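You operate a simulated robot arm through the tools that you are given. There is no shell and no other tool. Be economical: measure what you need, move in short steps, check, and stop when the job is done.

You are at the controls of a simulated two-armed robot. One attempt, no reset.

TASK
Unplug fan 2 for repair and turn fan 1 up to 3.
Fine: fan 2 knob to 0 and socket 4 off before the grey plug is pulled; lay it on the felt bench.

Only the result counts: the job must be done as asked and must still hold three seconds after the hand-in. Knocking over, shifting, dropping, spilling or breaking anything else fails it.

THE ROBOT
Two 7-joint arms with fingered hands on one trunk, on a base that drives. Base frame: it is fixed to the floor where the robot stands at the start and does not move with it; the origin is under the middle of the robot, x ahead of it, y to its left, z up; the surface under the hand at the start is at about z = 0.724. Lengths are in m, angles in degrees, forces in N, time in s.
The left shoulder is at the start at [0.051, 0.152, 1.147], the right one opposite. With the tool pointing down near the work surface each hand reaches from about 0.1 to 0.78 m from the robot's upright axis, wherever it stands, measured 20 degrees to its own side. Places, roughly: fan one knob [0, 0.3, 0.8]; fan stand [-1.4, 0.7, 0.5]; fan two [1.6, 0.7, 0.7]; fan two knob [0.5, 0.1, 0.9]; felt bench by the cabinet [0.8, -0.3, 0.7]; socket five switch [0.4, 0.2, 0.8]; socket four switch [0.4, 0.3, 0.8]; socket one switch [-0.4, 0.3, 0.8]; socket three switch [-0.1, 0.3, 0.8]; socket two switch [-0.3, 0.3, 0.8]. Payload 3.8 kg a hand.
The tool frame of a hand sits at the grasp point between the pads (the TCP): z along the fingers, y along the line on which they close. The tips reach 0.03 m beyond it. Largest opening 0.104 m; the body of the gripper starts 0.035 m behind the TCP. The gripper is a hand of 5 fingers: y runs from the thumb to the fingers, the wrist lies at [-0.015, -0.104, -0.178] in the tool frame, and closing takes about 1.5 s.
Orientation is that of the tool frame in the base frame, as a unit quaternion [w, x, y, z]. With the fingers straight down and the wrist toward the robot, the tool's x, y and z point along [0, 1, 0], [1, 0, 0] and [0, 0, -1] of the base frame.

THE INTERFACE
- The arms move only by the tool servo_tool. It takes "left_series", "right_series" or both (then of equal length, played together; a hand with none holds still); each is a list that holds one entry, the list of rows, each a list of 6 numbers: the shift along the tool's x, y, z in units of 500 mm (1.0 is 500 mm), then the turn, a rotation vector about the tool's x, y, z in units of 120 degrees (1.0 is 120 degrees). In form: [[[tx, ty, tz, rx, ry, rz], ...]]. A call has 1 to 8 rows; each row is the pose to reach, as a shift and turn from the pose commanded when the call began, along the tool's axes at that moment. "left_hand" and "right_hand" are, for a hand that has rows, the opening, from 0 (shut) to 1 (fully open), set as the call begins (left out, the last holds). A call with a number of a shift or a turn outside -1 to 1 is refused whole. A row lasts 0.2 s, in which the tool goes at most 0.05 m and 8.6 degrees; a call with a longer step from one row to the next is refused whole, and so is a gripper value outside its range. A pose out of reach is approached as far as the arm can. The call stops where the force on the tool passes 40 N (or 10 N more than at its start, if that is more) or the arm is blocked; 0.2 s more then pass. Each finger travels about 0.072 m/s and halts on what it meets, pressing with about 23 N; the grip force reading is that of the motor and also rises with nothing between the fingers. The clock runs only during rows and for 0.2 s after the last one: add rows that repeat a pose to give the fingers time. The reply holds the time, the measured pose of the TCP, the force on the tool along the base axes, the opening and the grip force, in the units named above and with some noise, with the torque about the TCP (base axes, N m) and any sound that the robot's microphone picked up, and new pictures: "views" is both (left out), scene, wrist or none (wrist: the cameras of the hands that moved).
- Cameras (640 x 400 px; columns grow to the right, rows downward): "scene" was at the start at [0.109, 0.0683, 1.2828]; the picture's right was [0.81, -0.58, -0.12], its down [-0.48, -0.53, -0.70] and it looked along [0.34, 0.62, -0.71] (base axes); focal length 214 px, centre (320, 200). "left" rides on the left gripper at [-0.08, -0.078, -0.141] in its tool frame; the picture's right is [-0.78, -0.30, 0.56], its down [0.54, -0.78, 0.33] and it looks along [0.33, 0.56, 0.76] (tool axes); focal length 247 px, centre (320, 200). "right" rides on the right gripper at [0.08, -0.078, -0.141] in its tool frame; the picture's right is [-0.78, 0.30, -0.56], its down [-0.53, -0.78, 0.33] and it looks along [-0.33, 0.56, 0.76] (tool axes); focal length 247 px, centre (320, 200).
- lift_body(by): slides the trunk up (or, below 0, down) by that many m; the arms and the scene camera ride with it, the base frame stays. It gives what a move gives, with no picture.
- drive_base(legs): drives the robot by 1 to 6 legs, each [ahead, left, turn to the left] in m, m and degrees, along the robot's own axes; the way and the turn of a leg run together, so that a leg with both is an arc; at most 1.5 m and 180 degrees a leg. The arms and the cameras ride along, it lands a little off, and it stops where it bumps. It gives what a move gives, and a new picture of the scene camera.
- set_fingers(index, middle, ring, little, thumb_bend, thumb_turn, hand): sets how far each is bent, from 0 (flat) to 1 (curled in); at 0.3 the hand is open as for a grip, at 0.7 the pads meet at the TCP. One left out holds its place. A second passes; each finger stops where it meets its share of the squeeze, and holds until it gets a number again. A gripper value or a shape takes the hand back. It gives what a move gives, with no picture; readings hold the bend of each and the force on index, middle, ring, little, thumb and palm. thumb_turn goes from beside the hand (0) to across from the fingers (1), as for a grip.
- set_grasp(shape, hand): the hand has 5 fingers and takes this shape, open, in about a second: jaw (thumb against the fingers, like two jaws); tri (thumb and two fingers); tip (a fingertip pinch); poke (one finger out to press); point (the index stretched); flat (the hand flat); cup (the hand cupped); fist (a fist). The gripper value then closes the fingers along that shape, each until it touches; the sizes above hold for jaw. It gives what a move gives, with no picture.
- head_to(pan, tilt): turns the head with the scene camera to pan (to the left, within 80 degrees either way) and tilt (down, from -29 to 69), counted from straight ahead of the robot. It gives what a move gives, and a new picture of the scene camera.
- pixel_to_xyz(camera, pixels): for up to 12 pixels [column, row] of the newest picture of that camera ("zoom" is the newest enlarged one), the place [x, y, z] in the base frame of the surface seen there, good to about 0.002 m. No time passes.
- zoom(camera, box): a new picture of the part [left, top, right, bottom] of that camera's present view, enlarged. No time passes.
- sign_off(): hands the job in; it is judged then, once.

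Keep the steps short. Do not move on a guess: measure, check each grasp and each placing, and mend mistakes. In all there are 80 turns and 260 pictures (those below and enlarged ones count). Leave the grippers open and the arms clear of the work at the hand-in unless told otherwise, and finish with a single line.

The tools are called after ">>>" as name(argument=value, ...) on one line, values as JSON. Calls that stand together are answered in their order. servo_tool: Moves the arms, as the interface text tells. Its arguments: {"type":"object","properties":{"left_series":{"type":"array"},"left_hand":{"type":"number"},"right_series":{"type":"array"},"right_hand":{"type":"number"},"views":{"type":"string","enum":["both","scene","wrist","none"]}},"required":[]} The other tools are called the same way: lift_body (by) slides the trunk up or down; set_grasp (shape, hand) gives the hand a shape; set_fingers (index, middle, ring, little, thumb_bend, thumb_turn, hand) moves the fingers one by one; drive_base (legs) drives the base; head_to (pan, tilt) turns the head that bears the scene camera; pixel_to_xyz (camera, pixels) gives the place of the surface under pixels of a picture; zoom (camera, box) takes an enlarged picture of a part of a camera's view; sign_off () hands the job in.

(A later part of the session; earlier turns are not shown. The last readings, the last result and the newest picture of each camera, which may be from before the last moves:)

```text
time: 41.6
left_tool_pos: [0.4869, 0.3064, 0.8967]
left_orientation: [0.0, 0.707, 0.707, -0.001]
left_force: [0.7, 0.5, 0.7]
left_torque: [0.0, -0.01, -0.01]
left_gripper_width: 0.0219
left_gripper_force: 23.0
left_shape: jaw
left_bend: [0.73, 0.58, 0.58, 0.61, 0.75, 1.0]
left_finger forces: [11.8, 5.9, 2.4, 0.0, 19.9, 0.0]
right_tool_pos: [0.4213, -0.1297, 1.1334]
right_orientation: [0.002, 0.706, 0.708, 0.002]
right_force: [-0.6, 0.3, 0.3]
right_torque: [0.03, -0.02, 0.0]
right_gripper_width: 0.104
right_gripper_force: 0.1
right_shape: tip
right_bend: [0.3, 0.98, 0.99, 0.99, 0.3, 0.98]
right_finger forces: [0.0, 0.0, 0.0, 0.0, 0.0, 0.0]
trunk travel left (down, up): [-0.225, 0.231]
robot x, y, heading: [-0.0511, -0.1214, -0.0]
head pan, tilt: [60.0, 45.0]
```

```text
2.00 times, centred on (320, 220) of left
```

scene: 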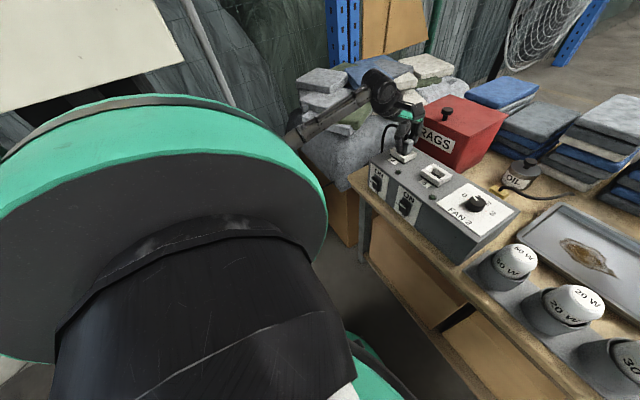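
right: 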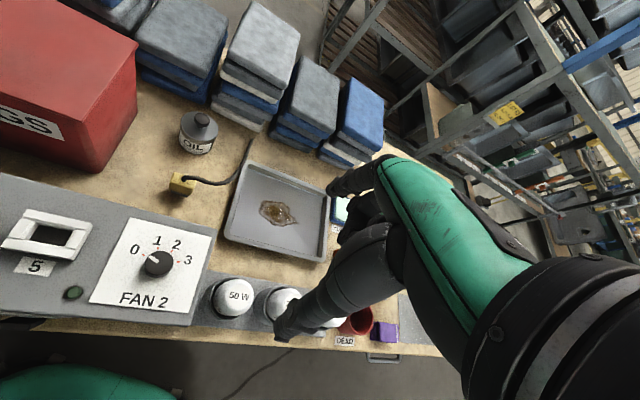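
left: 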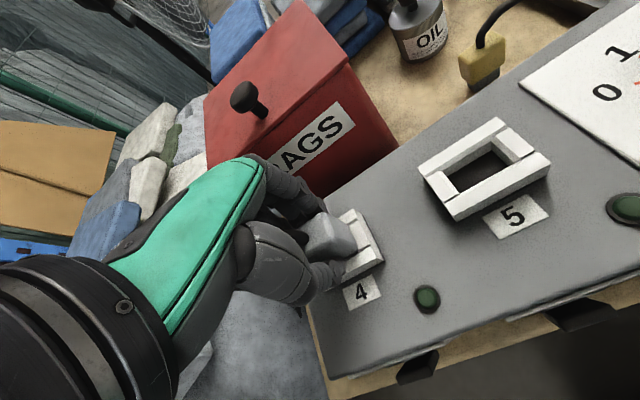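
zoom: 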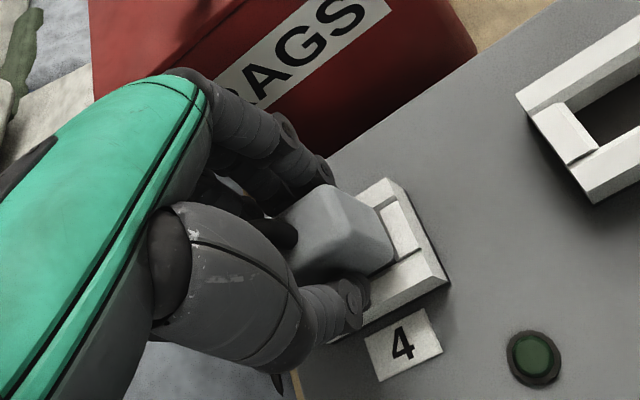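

The index and thumb hold the plug with 12 to 20 N. I pull slowly straight up.

>>> servo_tool(left_series=[[[0, 0, -0.01, 0, 0, 0], [0, 0, -0.02, 0, 0, 0], [0, 0, -0.03, 0, 0, 0], [0, 0, -0.045, 0, 0, 0], [0, 0, -0.06, 0, 0, 0], [0, 0, -0.08, 0, 0, 0]]])

>>> zoom(camera="scene", box=[340, 60, 480, 200])

>>> zoom(camera="left", box=[220, 120, 420, 320])

```text
time: 43.0
left_tool_pos: [0.4866, 0.3067, 0.9356]
left_orientation: [0.0, 0.707, 0.707, 0.0]
left_force: [1.0, -0.2, 0.5]
left_torque: [-0.03, -0.01, -0.02]
left_gripper_width: 0.0216
left_gripper_force: 22.9
left_shape: jaw
left_bend: [0.73, 0.58, 0.59, 0.61, 0.75, 1.0]
left_finger forces: [12.0, 5.7, 2.6, 0.0, 20.2, 0.0]
right_tool_pos: [0.4202, -0.1292, 1.1343]
right_orientation: [0.002, 0.707, 0.708, 0.002]
right_force: [0.1, -0.3, -0.6]
right_torque: [0.01, -0.01, 0.01]
right_gripper_width: 0.1039
right_gripper_force: 0.1
right_shape: tip
right_bend: [0.3, 0.98, 0.99, 0.99, 0.3, 0.98]
right_finger forces: [0.0, 0.0, 0.1, 0.0, 0.0, 0.1]
trunk travel left (down, up): [-0.225, 0.231]
robot x, y, heading: [-0.0497, -0.1231, 0.1]
head pan, tilt: [60.0, 45.0]
```

scene: 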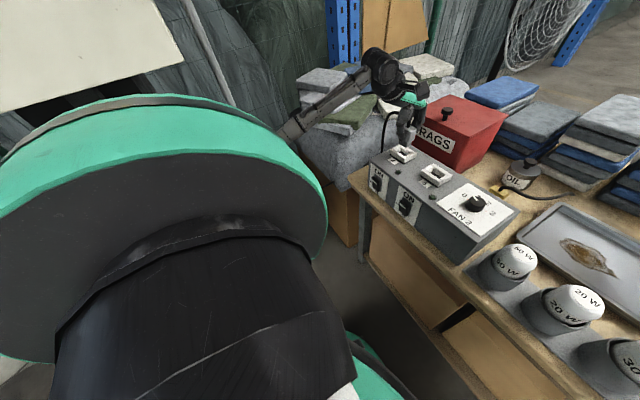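
left: 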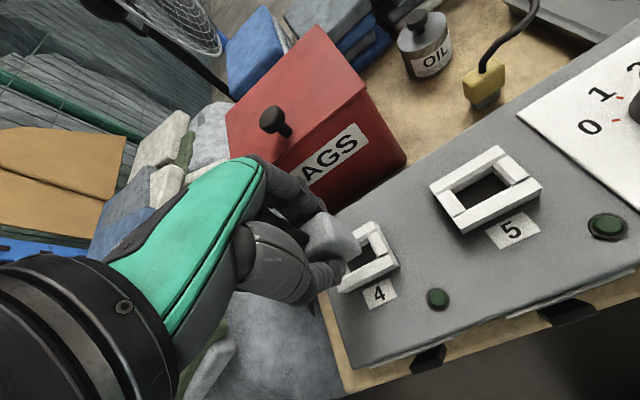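

```text
2.86 times, centred on (410, 130) of scene
```

zoom: 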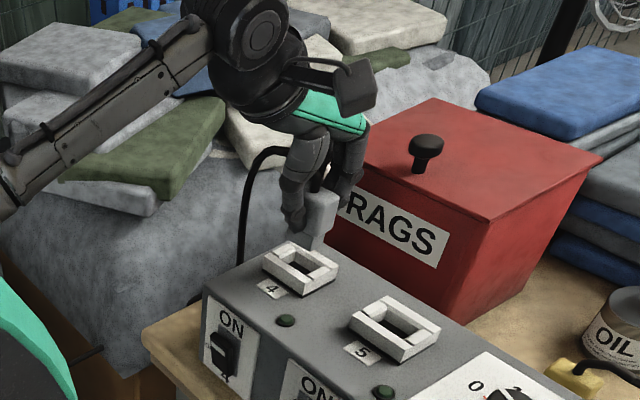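

```text
2.00 times, centred on (320, 220) of left
```

zoom: 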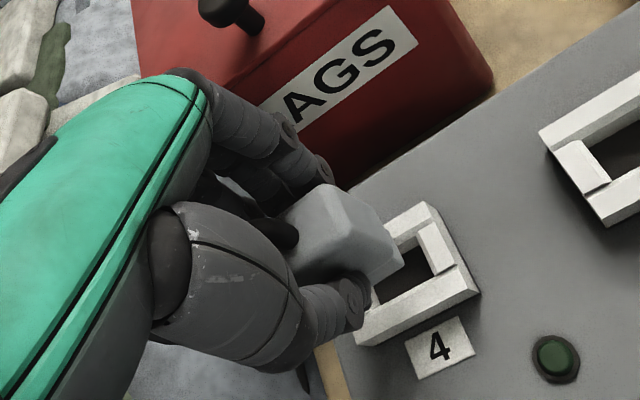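

The plug is out (forces fine, socket 4 empty). I now measure the free felt between the console back, RAGS box, oil can and yellow plug, and the strip left of the console.

>>> pixel_to_xyz(camera="left", pixels=[[404, 165], [408, 145], [420, 75], [405, 60], [470, 85], [480, 105], [440, 120], [420, 150], [455, 70], [350, 45], [640, 30], [500, 55]])

>>> head_to(pan=35, tilt=45)

>>> zoom(camera="scene", box=[200, 80, 440, 230])

```text
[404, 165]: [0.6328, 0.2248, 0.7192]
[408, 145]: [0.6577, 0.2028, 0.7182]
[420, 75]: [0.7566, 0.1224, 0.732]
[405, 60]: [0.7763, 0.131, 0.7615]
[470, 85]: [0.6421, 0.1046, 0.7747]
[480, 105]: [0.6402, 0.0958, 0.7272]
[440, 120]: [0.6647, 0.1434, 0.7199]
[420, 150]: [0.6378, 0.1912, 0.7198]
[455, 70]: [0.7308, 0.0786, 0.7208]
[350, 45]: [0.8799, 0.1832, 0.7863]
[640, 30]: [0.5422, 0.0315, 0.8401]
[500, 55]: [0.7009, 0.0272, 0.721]
```

```text
time: 43.9
left_tool_pos: [0.4865, 0.307, 0.9357]
left_orientation: [0.0, 0.707, 0.707, 0.0]
left_force: [0.5, 0.4, -0.9]
left_torque: [0.0, -0.02, -0.02]
left_gripper_width: 0.0216
left_gripper_force: 22.9
left_shape: jaw
left_bend: [0.73, 0.58, 0.59, 0.61, 0.75, 1.0]
left_finger forces: [12.0, 5.7, 2.5, 0.0, 20.3, 0.1]
right_tool_pos: [0.4209, -0.1296, 1.133]
right_orientation: [0.002, 0.707, 0.707, 0.002]
right_force: [0.3, -0.6, -0.4]
right_torque: [-0.02, 0.0, -0.02]
right_gripper_width: 0.104
right_gripper_force: 0.1
right_shape: tip
right_bend: [0.3, 0.98, 0.99, 0.99, 0.3, 0.98]
right_finger forces: [0.0, 0.0, 0.1, 0.0, 0.1, 0.0]
trunk travel left (down, up): [-0.225, 0.231]
robot x, y, heading: [-0.0524, -0.1214, 0.3]
head pan, tilt: [35.0, 45.0]
```

scene: 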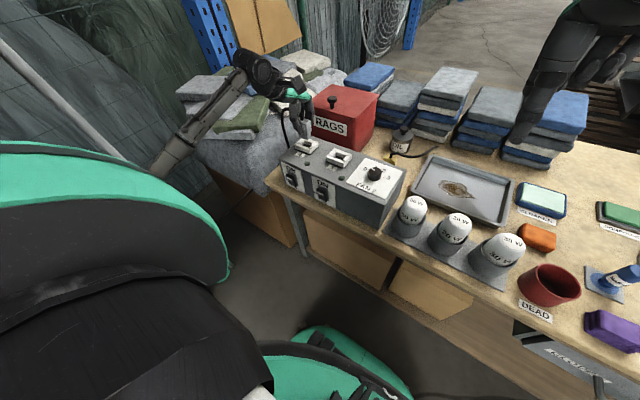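

```text
2.67 times, centred on (320, 155) of scene
```

zoom: 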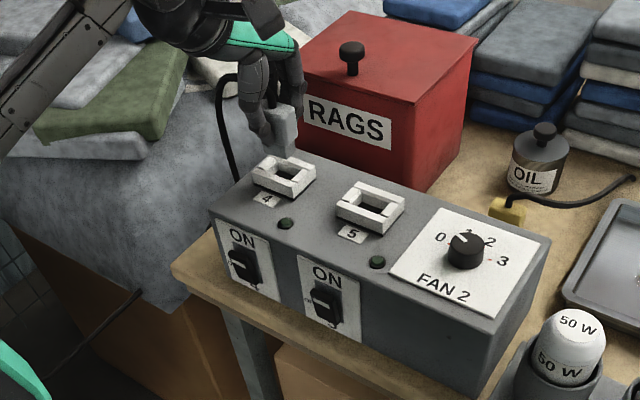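

The strip of felt left of the console (y 0.355–0.445, near the cord's own path) is the best spot. I raise the plug, move it to above that strip and tilt the hand 20° outward.

>>> servo_tool(left_series=[[[0, 0, -0.08, 0, 0, 0], [0.03, -0.01, -0.1, 0, -0.04, 0], [0.07, -0.02, -0.1, 0, -0.08, 0], [0.11, -0.03, -0.1, 0, -0.12, 0], [0.15, -0.035, -0.1, 0, -0.15, 0], [0.18, -0.04, -0.1, 0, -0.167, 0], [0.18, -0.04, -0.1, 0, -0.167, 0]]])

>>> zoom(camera="scene", box=[180, 40, 420, 230])

>>> zoom(camera="left", box=[200, 100, 520, 300])

```text
time: 45.5
left_tool_pos: [0.4667, 0.3962, 0.9856]
left_orientation: [0.123, 0.697, 0.696, -0.124]
left_force: [-0.7, 0.1, -0.2]
left_torque: [0.05, -0.01, 0.01]
left_gripper_width: 0.0216
left_gripper_force: 22.9
left_shape: jaw
left_bend: [0.73, 0.58, 0.59, 0.61, 0.75, 1.0]
left_finger forces: [12.0, 5.6, 2.5, 0.1, 20.1, 0.1]
right_tool_pos: [0.4207, -0.1286, 1.1334]
right_orientation: [0.003, 0.707, 0.708, 0.002]
right_force: [-0.5, 1.2, -0.9]
right_torque: [0.01, -0.01, 0.01]
right_gripper_width: 0.1039
right_gripper_force: 0.0
right_shape: tip
right_bend: [0.3, 0.98, 0.99, 0.99, 0.3, 0.98]
right_finger forces: [0.1, 0.1, 0.0, 0.1, 0.1, 0.0]
trunk travel left (down, up): [-0.225, 0.231]
robot x, y, heading: [-0.0495, -0.1248, -0.1]
head pan, tilt: [35.0, 45.0]
```

scene: 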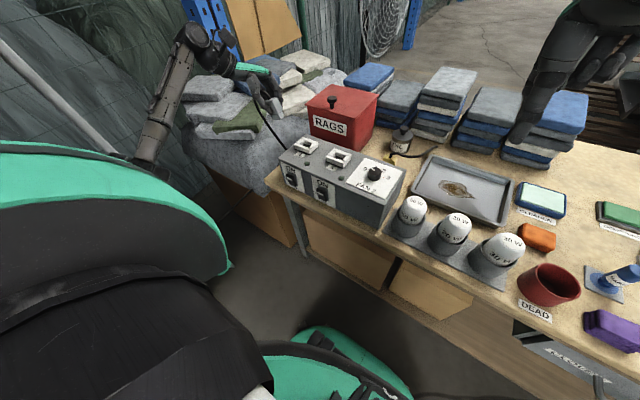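
left: 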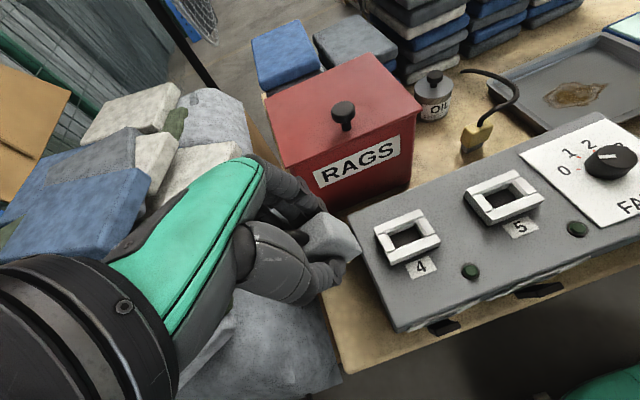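

```text
2.11 times, centred on (300, 135) of scene
```

zoom: 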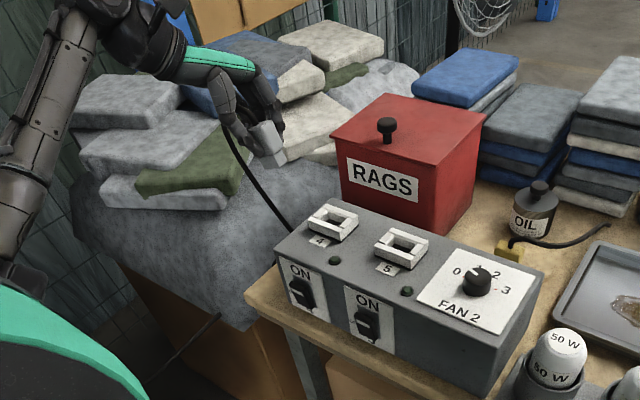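

```text
2.00 times, centred on (360, 200) of left
```

zoom: 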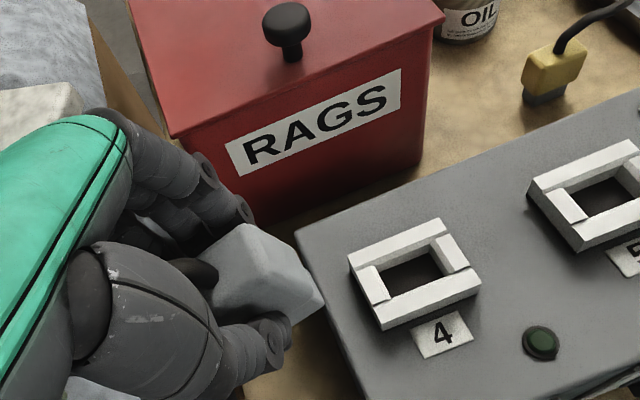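

I measure the plug tip, the free felt strip and the bench edge from the left camera.

>>> pixel_to_xyz(camera="zoom", pixels=[[320, 300], [295, 320], [250, 230], [260, 285], [310, 235], [320, 390], [285, 240], [270, 215], [300, 230], [340, 330]])

>>> pixel_to_xyz(camera="left", pixels=[[345, 300], [350, 330], [338, 320], [345, 372], [335, 290], [250, 340], [335, 365], [398, 330], [350, 290]])

```text
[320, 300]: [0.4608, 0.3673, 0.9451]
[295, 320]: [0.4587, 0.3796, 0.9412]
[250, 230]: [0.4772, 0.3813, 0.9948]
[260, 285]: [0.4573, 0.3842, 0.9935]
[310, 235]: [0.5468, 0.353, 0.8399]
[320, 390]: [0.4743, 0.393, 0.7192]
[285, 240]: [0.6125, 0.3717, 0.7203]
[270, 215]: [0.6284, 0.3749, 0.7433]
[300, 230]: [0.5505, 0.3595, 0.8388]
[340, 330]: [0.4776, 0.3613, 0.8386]
```

```text
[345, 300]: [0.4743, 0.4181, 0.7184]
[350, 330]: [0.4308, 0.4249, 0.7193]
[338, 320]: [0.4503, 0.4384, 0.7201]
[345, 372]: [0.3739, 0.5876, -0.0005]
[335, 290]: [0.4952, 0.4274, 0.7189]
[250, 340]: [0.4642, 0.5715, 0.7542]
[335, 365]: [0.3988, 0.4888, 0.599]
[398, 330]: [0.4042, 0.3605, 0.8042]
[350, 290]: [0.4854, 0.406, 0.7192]
```

The strip is y 0.362–0.445. I lower straight down with a 12 mm shift outward, to about 4 cm above rest.

>>> servo_tool(left_series=[[[0.03, 0, 0.068, 0, 0, 0], [0.06, 0, 0.136, 0, 0, 0], [0.09, 0, 0.204, 0, 0, 0], [0.12, 0, 0.272, 0, 0, 0], [0.148, 0, 0.34, 0, 0, 0], [0.148, 0, 0.34, 0, 0, 0]]])

>>> zoom(camera="left", box=[200, 100, 520, 300])

>>> zoom(camera="scene", box=[180, 60, 420, 230])

```text
time: 46.9
left_tool_pos: [0.4684, 0.407, 0.7992]
left_orientation: [0.122, 0.697, 0.696, -0.123]
left_force: [0.1, -0.5, -0.8]
left_torque: [-0.02, -0.02, 0.0]
left_gripper_width: 0.0216
left_gripper_force: 23.4
left_shape: jaw
left_bend: [0.73, 0.58, 0.59, 0.61, 0.75, 1.0]
left_finger forces: [11.9, 5.6, 2.6, 0.1, 20.1, 0.0]
right_tool_pos: [0.421, -0.1293, 1.1344]
right_orientation: [0.003, 0.707, 0.707, 0.003]
right_force: [-0.2, -0.5, 0.4]
right_torque: [0.0, 0.04, 0.0]
right_gripper_width: 0.104
right_gripper_force: 0.1
right_shape: tip
right_bend: [0.3, 0.98, 0.99, 0.99, 0.3, 0.98]
right_finger forces: [0.0, 0.0, 0.0, 0.0, 0.1, 0.0]
trunk travel left (down, up): [-0.225, 0.231]
robot x, y, heading: [-0.0531, -0.1192, -0.0]
head pan, tilt: [35.0, 45.0]
```

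scene: 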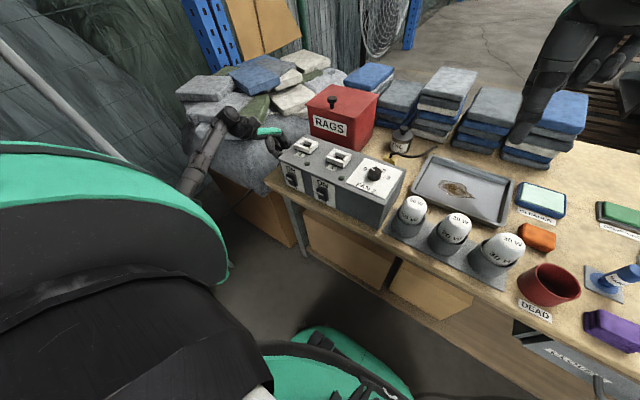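
left: 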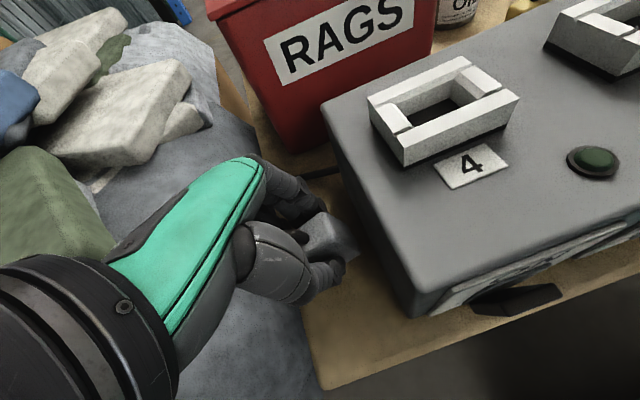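

```text
2.00 times, centred on (360, 200) of left
```

zoom: 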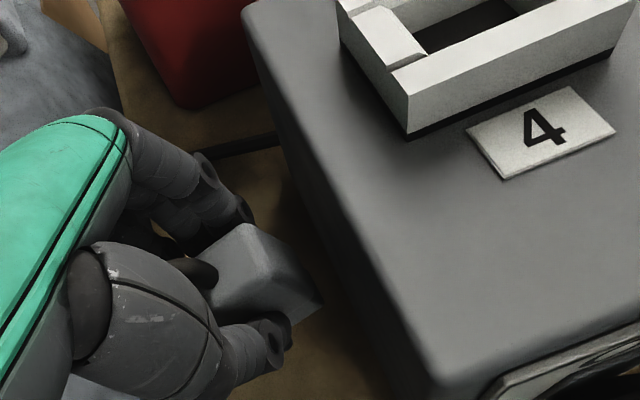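

```text
2.35 times, centred on (300, 145) of scene
```

zoom: 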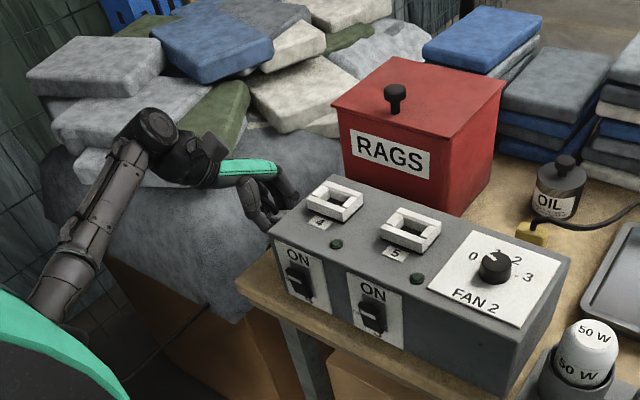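

Clear so far. I lower another 32 mm in small steps.

>>> servo_tool(left_series=[[[0.007, 0, 0.019, 0, 0, 0], [0.014, 0, 0.038, 0, 0, 0], [0.019, 0, 0.052, 0, 0, 0], [0.022, 0, 0.06, 0, 0, 0], [0.022, 0, 0.06, 0, 0, 0]]], views="wrist")

>>> zoom(camera="left", box=[240, 160, 440, 320])

>>> pixel_to_xyz(camera="zoom", pixels=[[370, 290], [340, 310], [300, 215], [290, 190], [390, 320], [360, 330], [330, 240], [360, 260], [375, 275]])

```text
time: 48.1
left_tool_pos: [0.4673, 0.4055, 0.7732]
left_orientation: [0.126, 0.697, 0.695, -0.121]
left_force: [-0.1, -1.9, 16.3]
left_torque: [-0.09, -0.13, -0.08]
left_gripper_width: 0.0228
left_gripper_force: 23.1
left_shape: jaw
left_bend: [0.73, 0.58, 0.62, 0.61, 0.75, 1.0]
left_finger forces: [12.6, 7.7, 2.4, 0.0, 22.6, 0.0]
right_tool_pos: [0.4194, -0.1311, 1.1343]
right_orientation: [0.002, 0.707, 0.707, 0.003]
right_force: [-0.2, -0.1, -0.5]
right_torque: [0.0, 0.02, -0.01]
right_gripper_width: 0.1038
right_gripper_force: 0.1
right_shape: tip
right_bend: [0.3, 0.98, 0.99, 0.99, 0.3, 0.98]
right_finger forces: [0.0, 0.0, 0.0, 0.1, 0.1, 0.0]
trunk travel left (down, up): [-0.225, 0.231]
robot x, y, heading: [-0.0541, -0.1183, 0.1]
head pan, tilt: [35.0, 45.0]
```

left: 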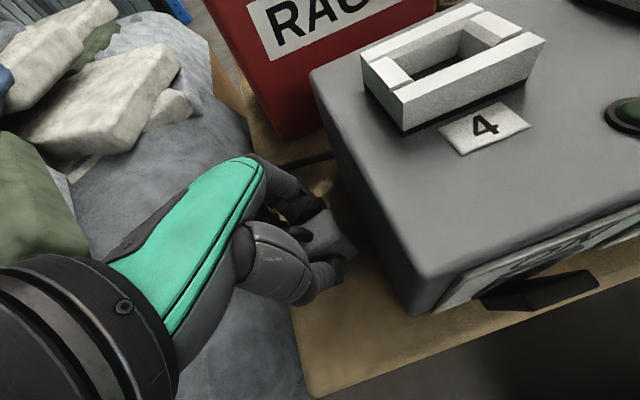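

```text
2.50 times, centred on (340, 240) of left
```

zoom: 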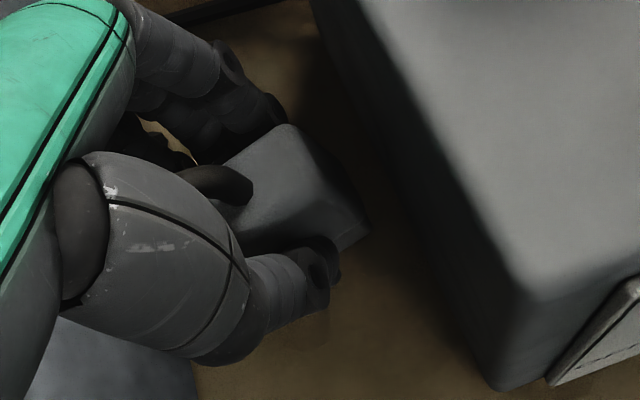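

```text
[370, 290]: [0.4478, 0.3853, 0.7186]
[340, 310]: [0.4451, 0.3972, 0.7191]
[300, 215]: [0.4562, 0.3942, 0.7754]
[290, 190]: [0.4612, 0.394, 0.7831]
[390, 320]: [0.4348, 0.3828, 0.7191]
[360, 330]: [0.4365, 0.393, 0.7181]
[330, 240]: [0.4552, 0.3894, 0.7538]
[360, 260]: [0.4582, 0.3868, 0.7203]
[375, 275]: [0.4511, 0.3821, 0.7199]
```

The plug touches the felt (16 N up). I ease 6 mm up in command and open the hand.

>>> servo_tool(left_series=[[[-0.004, 0, -0.011, 0, 0, 0], [-0.004, 0, -0.011, 0, 0, 0], [-0.004, 0, -0.011, 0, 0, 0], [-0.004, 0, -0.011, 0, 0, 0], [-0.004, 0, -0.011, 0, 0, 0], [-0.004, 0, -0.011, 0, 0, 0], [-0.004, 0, -0.011, 0, 0, 0], [-0.004, 0, -0.011, 0, 0, 0]]], left_hand=1, views="wrist")

>>> zoom(camera="left", box=[240, 160, 440, 320])

```text
time: 49.9
left_tool_pos: [0.4661, 0.4064, 0.7758]
left_orientation: [0.123, 0.697, 0.696, -0.123]
left_force: [-0.5, -0.2, 0.0]
left_torque: [0.0, 0.0, -0.01]
left_gripper_width: 0.1038
left_gripper_force: 0.0
left_shape: jaw
left_bend: [0.3, 0.3, 0.3, 0.3, 0.3, 0.98]
left_finger forces: [0.0, 0.0, 0.0, 0.0, 0.0, 0.0]
right_tool_pos: [0.4202, -0.13, 1.1339]
right_orientation: [0.002, 0.706, 0.708, 0.002]
right_force: [-0.2, -0.1, -0.6]
right_torque: [-0.02, 0.0, 0.03]
right_gripper_width: 0.1039
right_gripper_force: 0.1
right_shape: tip
right_bend: [0.3, 0.98, 0.99, 0.99, 0.3, 0.98]
right_finger forces: [0.1, 0.1, 0.1, 0.0, 0.1, 0.0]
trunk travel left (down, up): [-0.225, 0.231]
robot x, y, heading: [-0.0514, -0.1193, 0.2]
head pan, tilt: [35.0, 45.0]
```

left: 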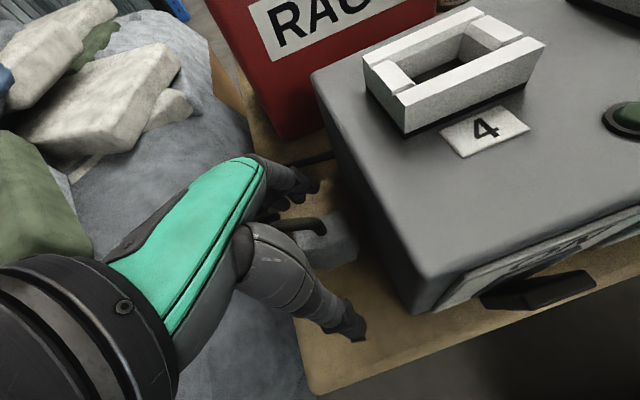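

```text
2.50 times, centred on (340, 240) of left
```

zoom: 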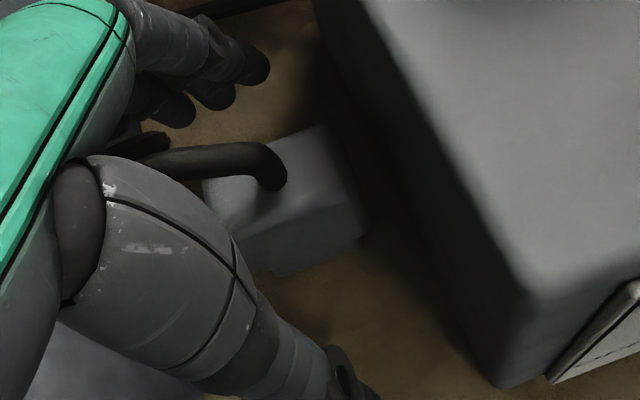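

The plug stands on the felt, released. I lift the hand straight up.

>>> servo_tool(left_series=[[[-0.014, 0, -0.038, 0, 0, 0], [-0.028, 0, -0.076, 0, 0, 0], [-0.055, 0, -0.15, 0, 0, 0], [-0.082, 0, -0.225, 0, 0, 0], [-0.109, 0, -0.3, 0, 0, 0], [-0.136, 0, -0.376, 0, 0, 0], [-0.136, 0, -0.376, 0, 0, 0]]])

>>> zoom(camera="left", box=[200, 120, 480, 320])

>>> zoom(camera="scene", box=[180, 60, 420, 230])

```text
time: 51.5
left_tool_pos: [0.4657, 0.4065, 0.9758]
left_orientation: [0.122, 0.697, 0.696, -0.123]
left_force: [0.2, 0.7, -1.0]
left_torque: [-0.06, 0.01, 0.02]
left_gripper_width: 0.1037
left_gripper_force: 0.0
left_shape: jaw
left_bend: [0.3, 0.3, 0.3, 0.3, 0.3, 0.98]
left_finger forces: [0.0, 0.0, 0.0, 0.0, 0.0, 0.0]
right_tool_pos: [0.4196, -0.1291, 1.1333]
right_orientation: [0.002, 0.707, 0.707, 0.003]
right_force: [0.5, 0.5, 0.2]
right_torque: [0.02, 0.01, -0.01]
right_gripper_width: 0.1038
right_gripper_force: 0.1
right_shape: tip
right_bend: [0.3, 0.98, 0.99, 0.99, 0.3, 0.98]
right_finger forces: [0.1, 0.0, 0.0, 0.1, 0.0, 0.0]
trunk travel left (down, up): [-0.225, 0.231]
robot x, y, heading: [-0.0524, -0.1206, -0.0]
head pan, tilt: [35.0, 45.0]
```

scene: 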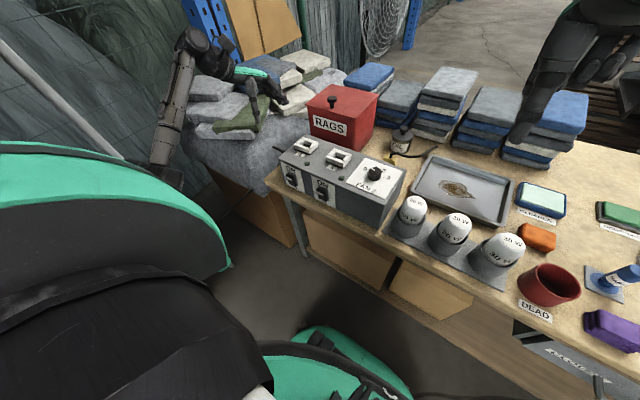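
left: 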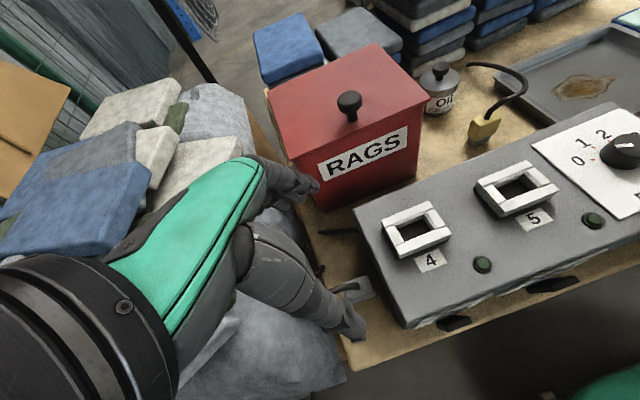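

```text
2.00 times, centred on (340, 220) of left
```

zoom: 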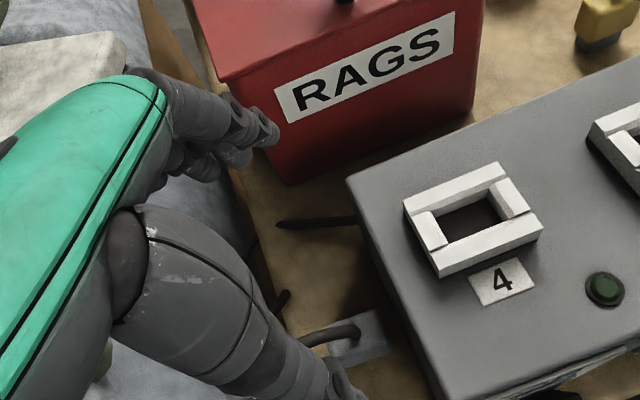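

```text
2.35 times, centred on (300, 145) of scene
```

zoom: 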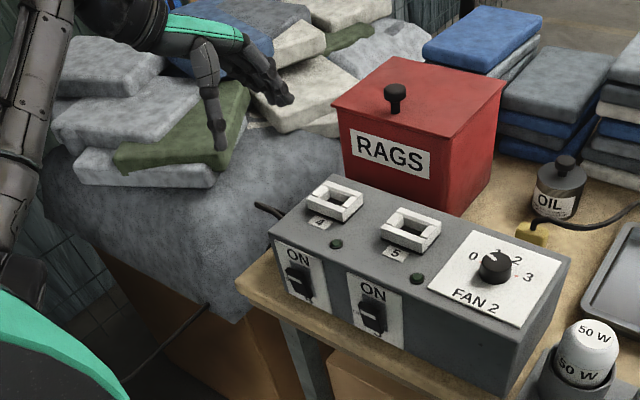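

The plug stays put on the felt. Now fan 1: I tuck the left hand up and inward over the free space, level it, then look at the result.

>>> servo_tool(left_series=[[[0, 0, -0.09, 0, 0.02, 0], [-0.09, -0.02, -0.09, 0, 0.05, 0], [-0.18, -0.04, -0.08, 0, 0.08, 0], [-0.27, -0.06, -0.07, 0, 0.11, 0], [-0.36, -0.08, -0.065, 0, 0.14, 0], [-0.45, -0.1, -0.06, 0, 0.167, 0], [-0.53, -0.12, -0.05, 0, 0.167, 0], [-0.605, -0.132, -0.045, 0, 0.167, 0]]], views="scene")

>>> head_to(pan=55, tilt=50)

>>> zoom(camera="scene", box=[320, 90, 500, 230])

```text
time: 53.3
left_tool_pos: [0.3981, 0.1316, 1.1007]
left_orientation: [-0.001, 0.708, 0.706, 0.001]
left_force: [-0.2, -0.2, 0.2]
left_torque: [0.05, 0.02, -0.02]
left_gripper_width: 0.1036
left_gripper_force: 0.1
left_shape: jaw
left_bend: [0.3, 0.3, 0.3, 0.3, 0.3, 0.98]
left_finger forces: [0.0, 0.0, 0.0, 0.0, 0.0, 0.1]
right_tool_pos: [0.4218, -0.1295, 1.132]
right_orientation: [0.001, 0.706, 0.708, 0.002]
right_force: [0.0, 0.1, -1.1]
right_torque: [0.04, -0.03, -0.06]
right_gripper_width: 0.1042
right_gripper_force: 0.1
right_shape: tip
right_bend: [0.3, 0.98, 0.99, 0.99, 0.3, 0.98]
right_finger forces: [0.0, 0.0, 0.1, 0.0, 0.0, 0.0]
trunk travel left (down, up): [-0.225, 0.231]
robot x, y, heading: [-0.0534, -0.1235, 0.3]
head pan, tilt: [35.0, 45.0]
```

scene: 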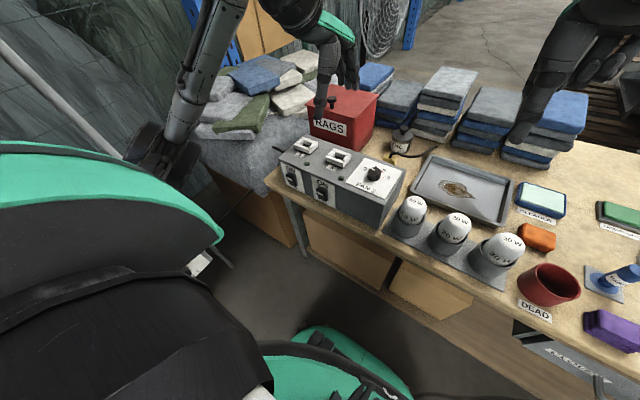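

```text
time: 54.1
left_tool_pos: [0.3994, 0.1316, 1.1002]
left_orientation: [0.0, 0.707, 0.708, 0.0]
left_force: [-0.5, 0.1, -0.4]
left_torque: [0.0, 0.0, 0.02]
left_gripper_width: 0.1038
left_gripper_force: 0.0
left_shape: jaw
left_bend: [0.3, 0.3, 0.3, 0.3, 0.3, 0.98]
left_finger forces: [0.0, 0.0, 0.0, 0.0, 0.1, 0.0]
right_tool_pos: [0.4206, -0.129, 1.1342]
right_orientation: [0.002, 0.706, 0.708, 0.001]
right_force: [0.0, -0.3, -0.5]
right_torque: [0.02, -0.02, 0.02]
right_gripper_width: 0.1037
right_gripper_force: 0.0
right_shape: tip
right_bend: [0.3, 0.98, 0.99, 0.99, 0.3, 0.98]
right_finger forces: [0.0, 0.1, 0.0, 0.1, 0.0, 0.1]
trunk travel left (down, up): [-0.225, 0.231]
robot x, y, heading: [-0.0538, -0.1233, -0.1]
head pan, tilt: [55.0, 50.0]
```

scene: 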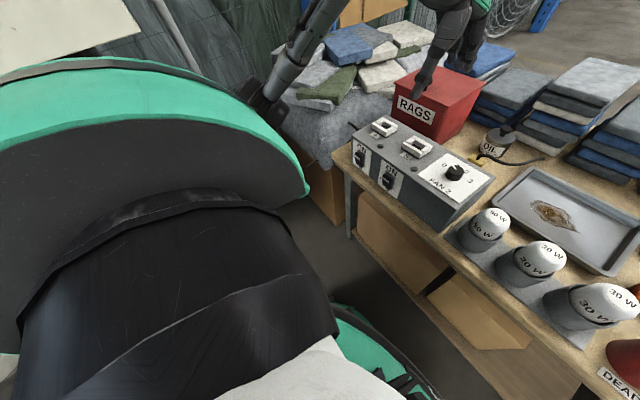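

```text
2.86 times, centred on (410, 160) of scene
```

zoom: 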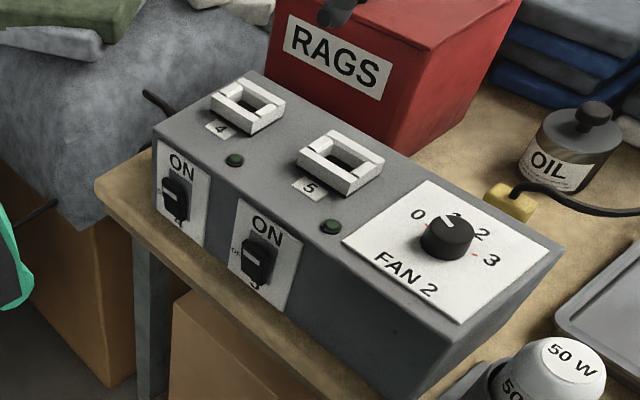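

Console 2 is as wanted. I drive away from both benches, then turn left to face the fan 1 console.

>>> drive_base(legs=[[-0.15, -0.25, 0]])

>>> head_to(pan=75, tilt=40)

```text
time: 56.1
left_tool_pos: [0.245, -0.1163, 1.1]
left_orientation: [0.0, 0.706, 0.708, 0.0]
left_force: [-0.9, 0.0, -1.8]
left_torque: [-0.03, 0.01, -0.02]
left_gripper_width: 0.1038
left_gripper_force: 0.1
left_shape: jaw
left_bend: [0.3, 0.3, 0.3, 0.3, 0.3, 0.98]
left_finger forces: [0.1, 0.1, 0.0, 0.1, 0.1, 0.1]
right_tool_pos: [0.2679, -0.3777, 1.133]
right_orientation: [0.002, 0.705, 0.709, 0.002]
right_force: [-0.2, 0.5, 0.1]
right_torque: [0.02, 0.01, 0.02]
right_gripper_width: 0.1042
right_gripper_force: 0.1
right_shape: tip
right_bend: [0.3, 0.98, 0.99, 0.99, 0.3, 0.98]
right_finger forces: [0.0, 0.1, 0.1, 0.1, 0.0, 0.1]
trunk travel left (down, up): [-0.225, 0.231]
robot x, y, heading: [-0.2048, -0.3731, 0.3]
head pan, tilt: [55.0, 50.0]
```

scene: 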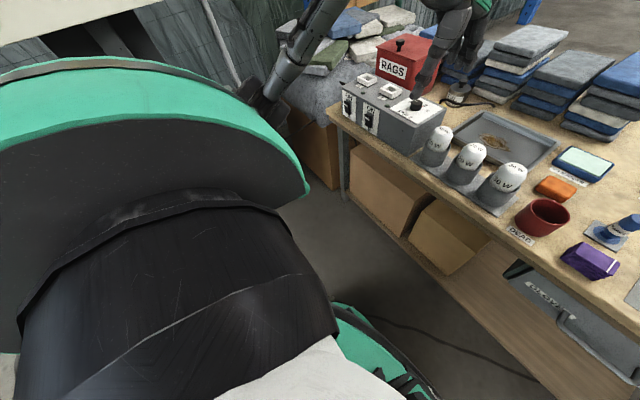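

```text
time: 57.0
left_tool_pos: [0.2449, -0.1161, 1.1008]
left_orientation: [0.0, 0.706, 0.708, 0.0]
left_force: [1.0, -1.4, -0.2]
left_torque: [0.03, 0.0, -0.01]
left_gripper_width: 0.1038
left_gripper_force: 0.1
left_shape: jaw
left_bend: [0.3, 0.3, 0.3, 0.3, 0.3, 0.98]
left_finger forces: [0.0, 0.0, 0.0, 0.1, 0.0, 0.1]
right_tool_pos: [0.2668, -0.378, 1.1326]
right_orientation: [0.002, 0.706, 0.708, 0.002]
right_force: [0.2, 0.1, 0.6]
right_torque: [-0.01, 0.02, 0.02]
right_gripper_width: 0.1039
right_gripper_force: 0.1
right_shape: tip
right_bend: [0.3, 0.98, 0.99, 0.99, 0.3, 0.98]
right_finger forces: [0.1, 0.1, 0.1, 0.0, 0.1, 0.0]
trunk travel left (down, up): [-0.225, 0.231]
robot x, y, heading: [-0.209, -0.3754, 0.3]
head pan, tilt: [75.0, 40.0]
```

scene: 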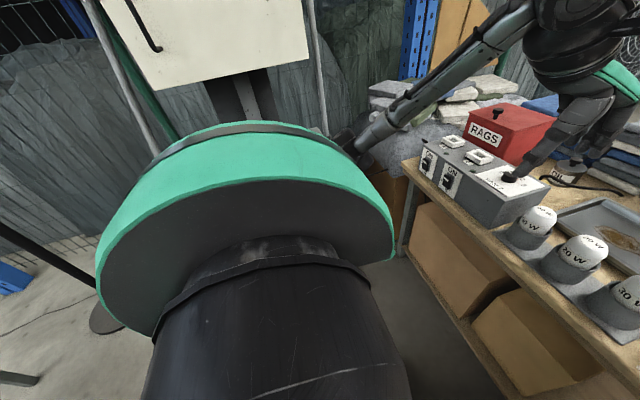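

Clear. I turn left 80° on the spot.

>>> drive_base(legs=[[0, 0, 45]])

>>> head_to(pan=30, tilt=40)

```text
time: 59.5
left_tool_pos: [-0.0695, 0.1262, 1.1011]
left_orientation: [0.0, 0.38, 0.925, 0.0]
left_force: [-0.2, 0.3, 0.2]
left_torque: [-0.02, 0.01, -0.01]
left_gripper_width: 0.1038
left_gripper_force: 0.1
left_shape: jaw
left_bend: [0.3, 0.3, 0.3, 0.3, 0.3, 0.98]
left_finger forces: [0.0, 0.0, 0.1, 0.0, 0.0, 0.0]
right_tool_pos: [0.1315, -0.0411, 1.1335]
right_orientation: [0.001, 0.38, 0.925, 0.003]
right_force: [-0.2, 0.9, 0.7]
right_torque: [0.0, -0.01, -0.03]
right_gripper_width: 0.104
right_gripper_force: 0.0
right_shape: tip
right_bend: [0.3, 0.98, 0.99, 0.99, 0.3, 0.98]
right_finger forces: [0.0, 0.1, 0.0, 0.0, 0.0, 0.0]
trunk travel left (down, up): [-0.225, 0.231]
robot x, y, heading: [-0.2057, -0.3739, 45.4]
head pan, tilt: [75.0, 40.0]
```

scene: 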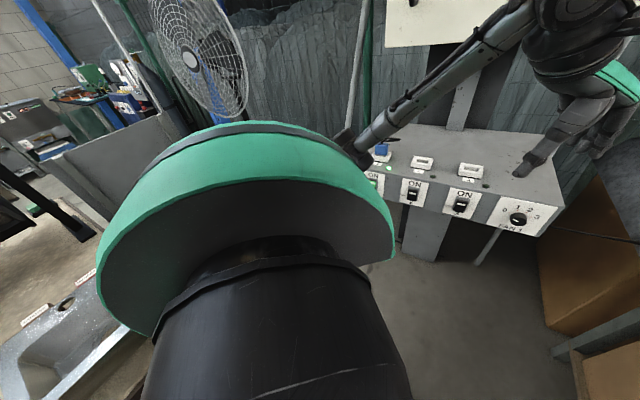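

```text
time: 60.6
left_tool_pos: [-0.069, 0.1257, 1.1009]
left_orientation: [0.0, 0.38, 0.925, 0.0]
left_force: [0.0, -0.2, -0.3]
left_torque: [0.02, -0.02, -0.02]
left_gripper_width: 0.1039
left_gripper_force: 0.0
left_shape: jaw
left_bend: [0.3, 0.3, 0.3, 0.3, 0.3, 0.98]
left_finger forces: [0.0, 0.0, 0.0, 0.0, 0.0, 0.0]
right_tool_pos: [0.1317, -0.0419, 1.1325]
right_orientation: [0.001, 0.379, 0.925, 0.003]
right_force: [-0.8, 0.1, 0.2]
right_torque: [0.0, 0.0, 0.02]
right_gripper_width: 0.1042
right_gripper_force: 0.1
right_shape: tip
right_bend: [0.3, 0.98, 0.99, 0.99, 0.3, 0.98]
right_finger forces: [0.0, 0.0, 0.1, 0.0, 0.0, 0.1]
trunk travel left (down, up): [-0.225, 0.231]
robot x, y, heading: [-0.2021, -0.3748, 45.5]
head pan, tilt: [30.0, 40.0]
```

scene: 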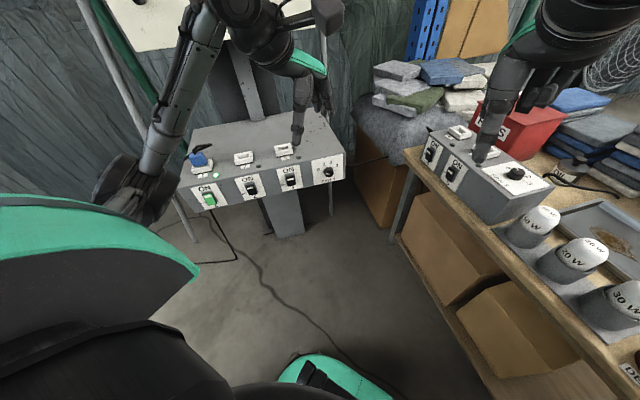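

The fan 1 knob is on the front face of the left console, at (328,171). I measure and enlarge.

>>> pixel_to_xyz(camera="scene", pixels=[[328, 171], [328, 174], [318, 185], [342, 160], [315, 165], [333, 180], [322, 175], [192, 208], [345, 150], [290, 182], [250, 188], [210, 200]])

>>> zoom(camera="scene", box=[270, 130, 370, 200])

>>> zoom(camera="scene", box=[170, 110, 360, 230])

```text
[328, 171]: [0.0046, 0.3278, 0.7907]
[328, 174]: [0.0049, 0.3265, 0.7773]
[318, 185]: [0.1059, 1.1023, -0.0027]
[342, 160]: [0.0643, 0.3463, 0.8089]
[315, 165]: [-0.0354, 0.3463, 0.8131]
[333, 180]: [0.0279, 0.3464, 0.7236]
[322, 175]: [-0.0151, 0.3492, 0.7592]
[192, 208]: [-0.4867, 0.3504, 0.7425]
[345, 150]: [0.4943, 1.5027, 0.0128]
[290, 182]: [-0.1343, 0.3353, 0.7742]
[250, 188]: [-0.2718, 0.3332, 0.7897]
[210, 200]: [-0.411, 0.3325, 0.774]
```

```text
5.71 times, centred on (320, 165) of scene
```

zoom: 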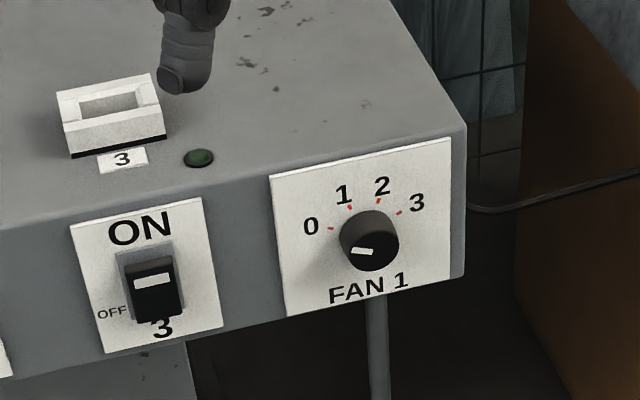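

```text
3.33 times, centred on (265, 170) of scene
```

zoom: 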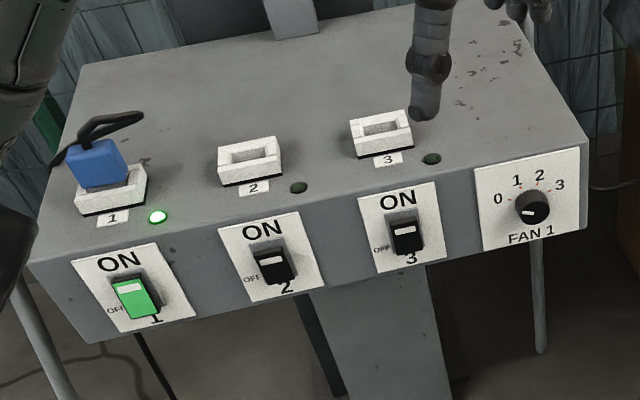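

The pointer is near 0; I need to turn clockwise to 3. The face is at y≈0.347, the knob around (0.004, y 0.327–0.347, z≈0.785). I turn to face it and approach.

>>> drive_base(legs=[[0, 0, 44.5], [0.09, -0.07, 0]])

>>> head_to(pan=-10, tilt=45)

>>> zoom(camera="scene", box=[260, 120, 460, 260])

```text
time: 63.8
left_tool_pos: [-0.3816, 0.1698, 1.1012]
left_orientation: [0.0, 0.007, 1.0, 0.0]
left_force: [0.6, 0.0, -0.3]
left_torque: [0.02, 0.03, 0.03]
left_gripper_width: 0.1038
left_gripper_force: 0.2
left_shape: jaw
left_bend: [0.3, 0.3, 0.3, 0.3, 0.3, 0.98]
left_finger forces: [0.1, 0.0, 0.0, 0.1, 0.0, 0.0]
right_tool_pos: [-0.119, 0.188, 1.1342]
right_orientation: [0.0, 0.007, 1.0, 0.003]
right_force: [-0.5, -0.4, 0.6]
right_torque: [-0.03, -0.04, 0.0]
right_gripper_width: 0.1039
right_gripper_force: 0.1
right_shape: tip
right_bend: [0.3, 0.98, 0.99, 0.99, 0.3, 0.98]
right_finger forces: [0.0, 0.0, 0.1, 0.0, 0.0, 0.0]
trunk travel left (down, up): [-0.225, 0.231]
robot x, y, heading: [-0.1322, -0.2819, 89.2]
head pan, tilt: [30.0, 40.0]
```

scene: 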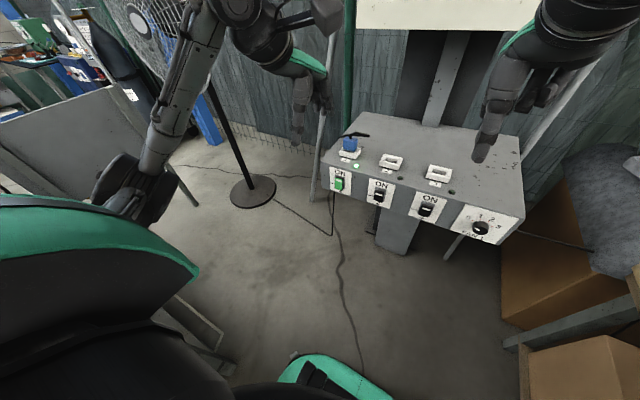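

```text
time: 64.9
left_tool_pos: [-0.3813, 0.1697, 1.1008]
left_orientation: [0.001, 0.007, 1.0, 0.0]
left_force: [0.6, -0.1, -0.3]
left_torque: [0.03, 0.0, 0.0]
left_gripper_width: 0.104
left_gripper_force: 0.1
left_shape: jaw
left_bend: [0.3, 0.3, 0.3, 0.3, 0.3, 0.98]
left_finger forces: [0.0, 0.0, 0.0, 0.0, 0.0, 0.1]
right_tool_pos: [-0.1178, 0.1872, 1.1338]
right_orientation: [0.0, 0.006, 1.0, 0.003]
right_force: [0.2, -0.4, -0.1]
right_torque: [-0.01, 0.01, -0.01]
right_gripper_width: 0.1039
right_gripper_force: 0.1
right_shape: tip
right_bend: [0.3, 0.98, 0.99, 0.99, 0.3, 0.98]
right_finger forces: [0.0, 0.0, 0.0, 0.0, 0.1, 0.0]
trunk travel left (down, up): [-0.225, 0.231]
robot x, y, heading: [-0.1304, -0.2865, 89.3]
head pan, tilt: [-10.0, 45.0]
```

scene: 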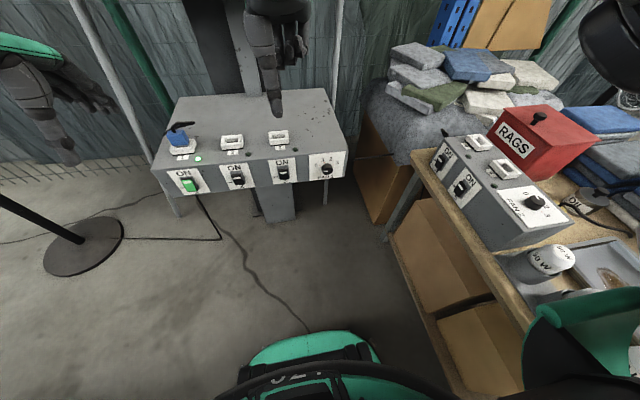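

```text
2.86 times, centred on (360, 190) of scene
```

zoom: 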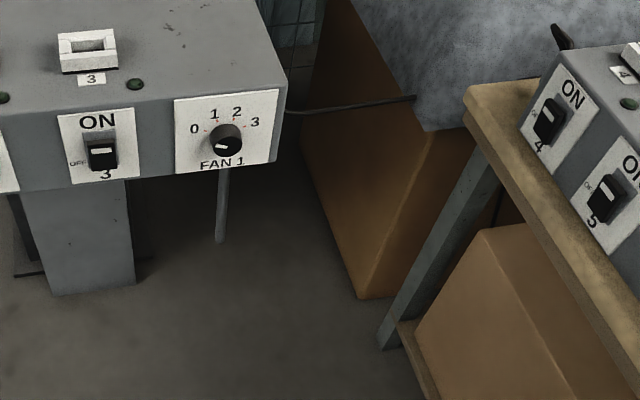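

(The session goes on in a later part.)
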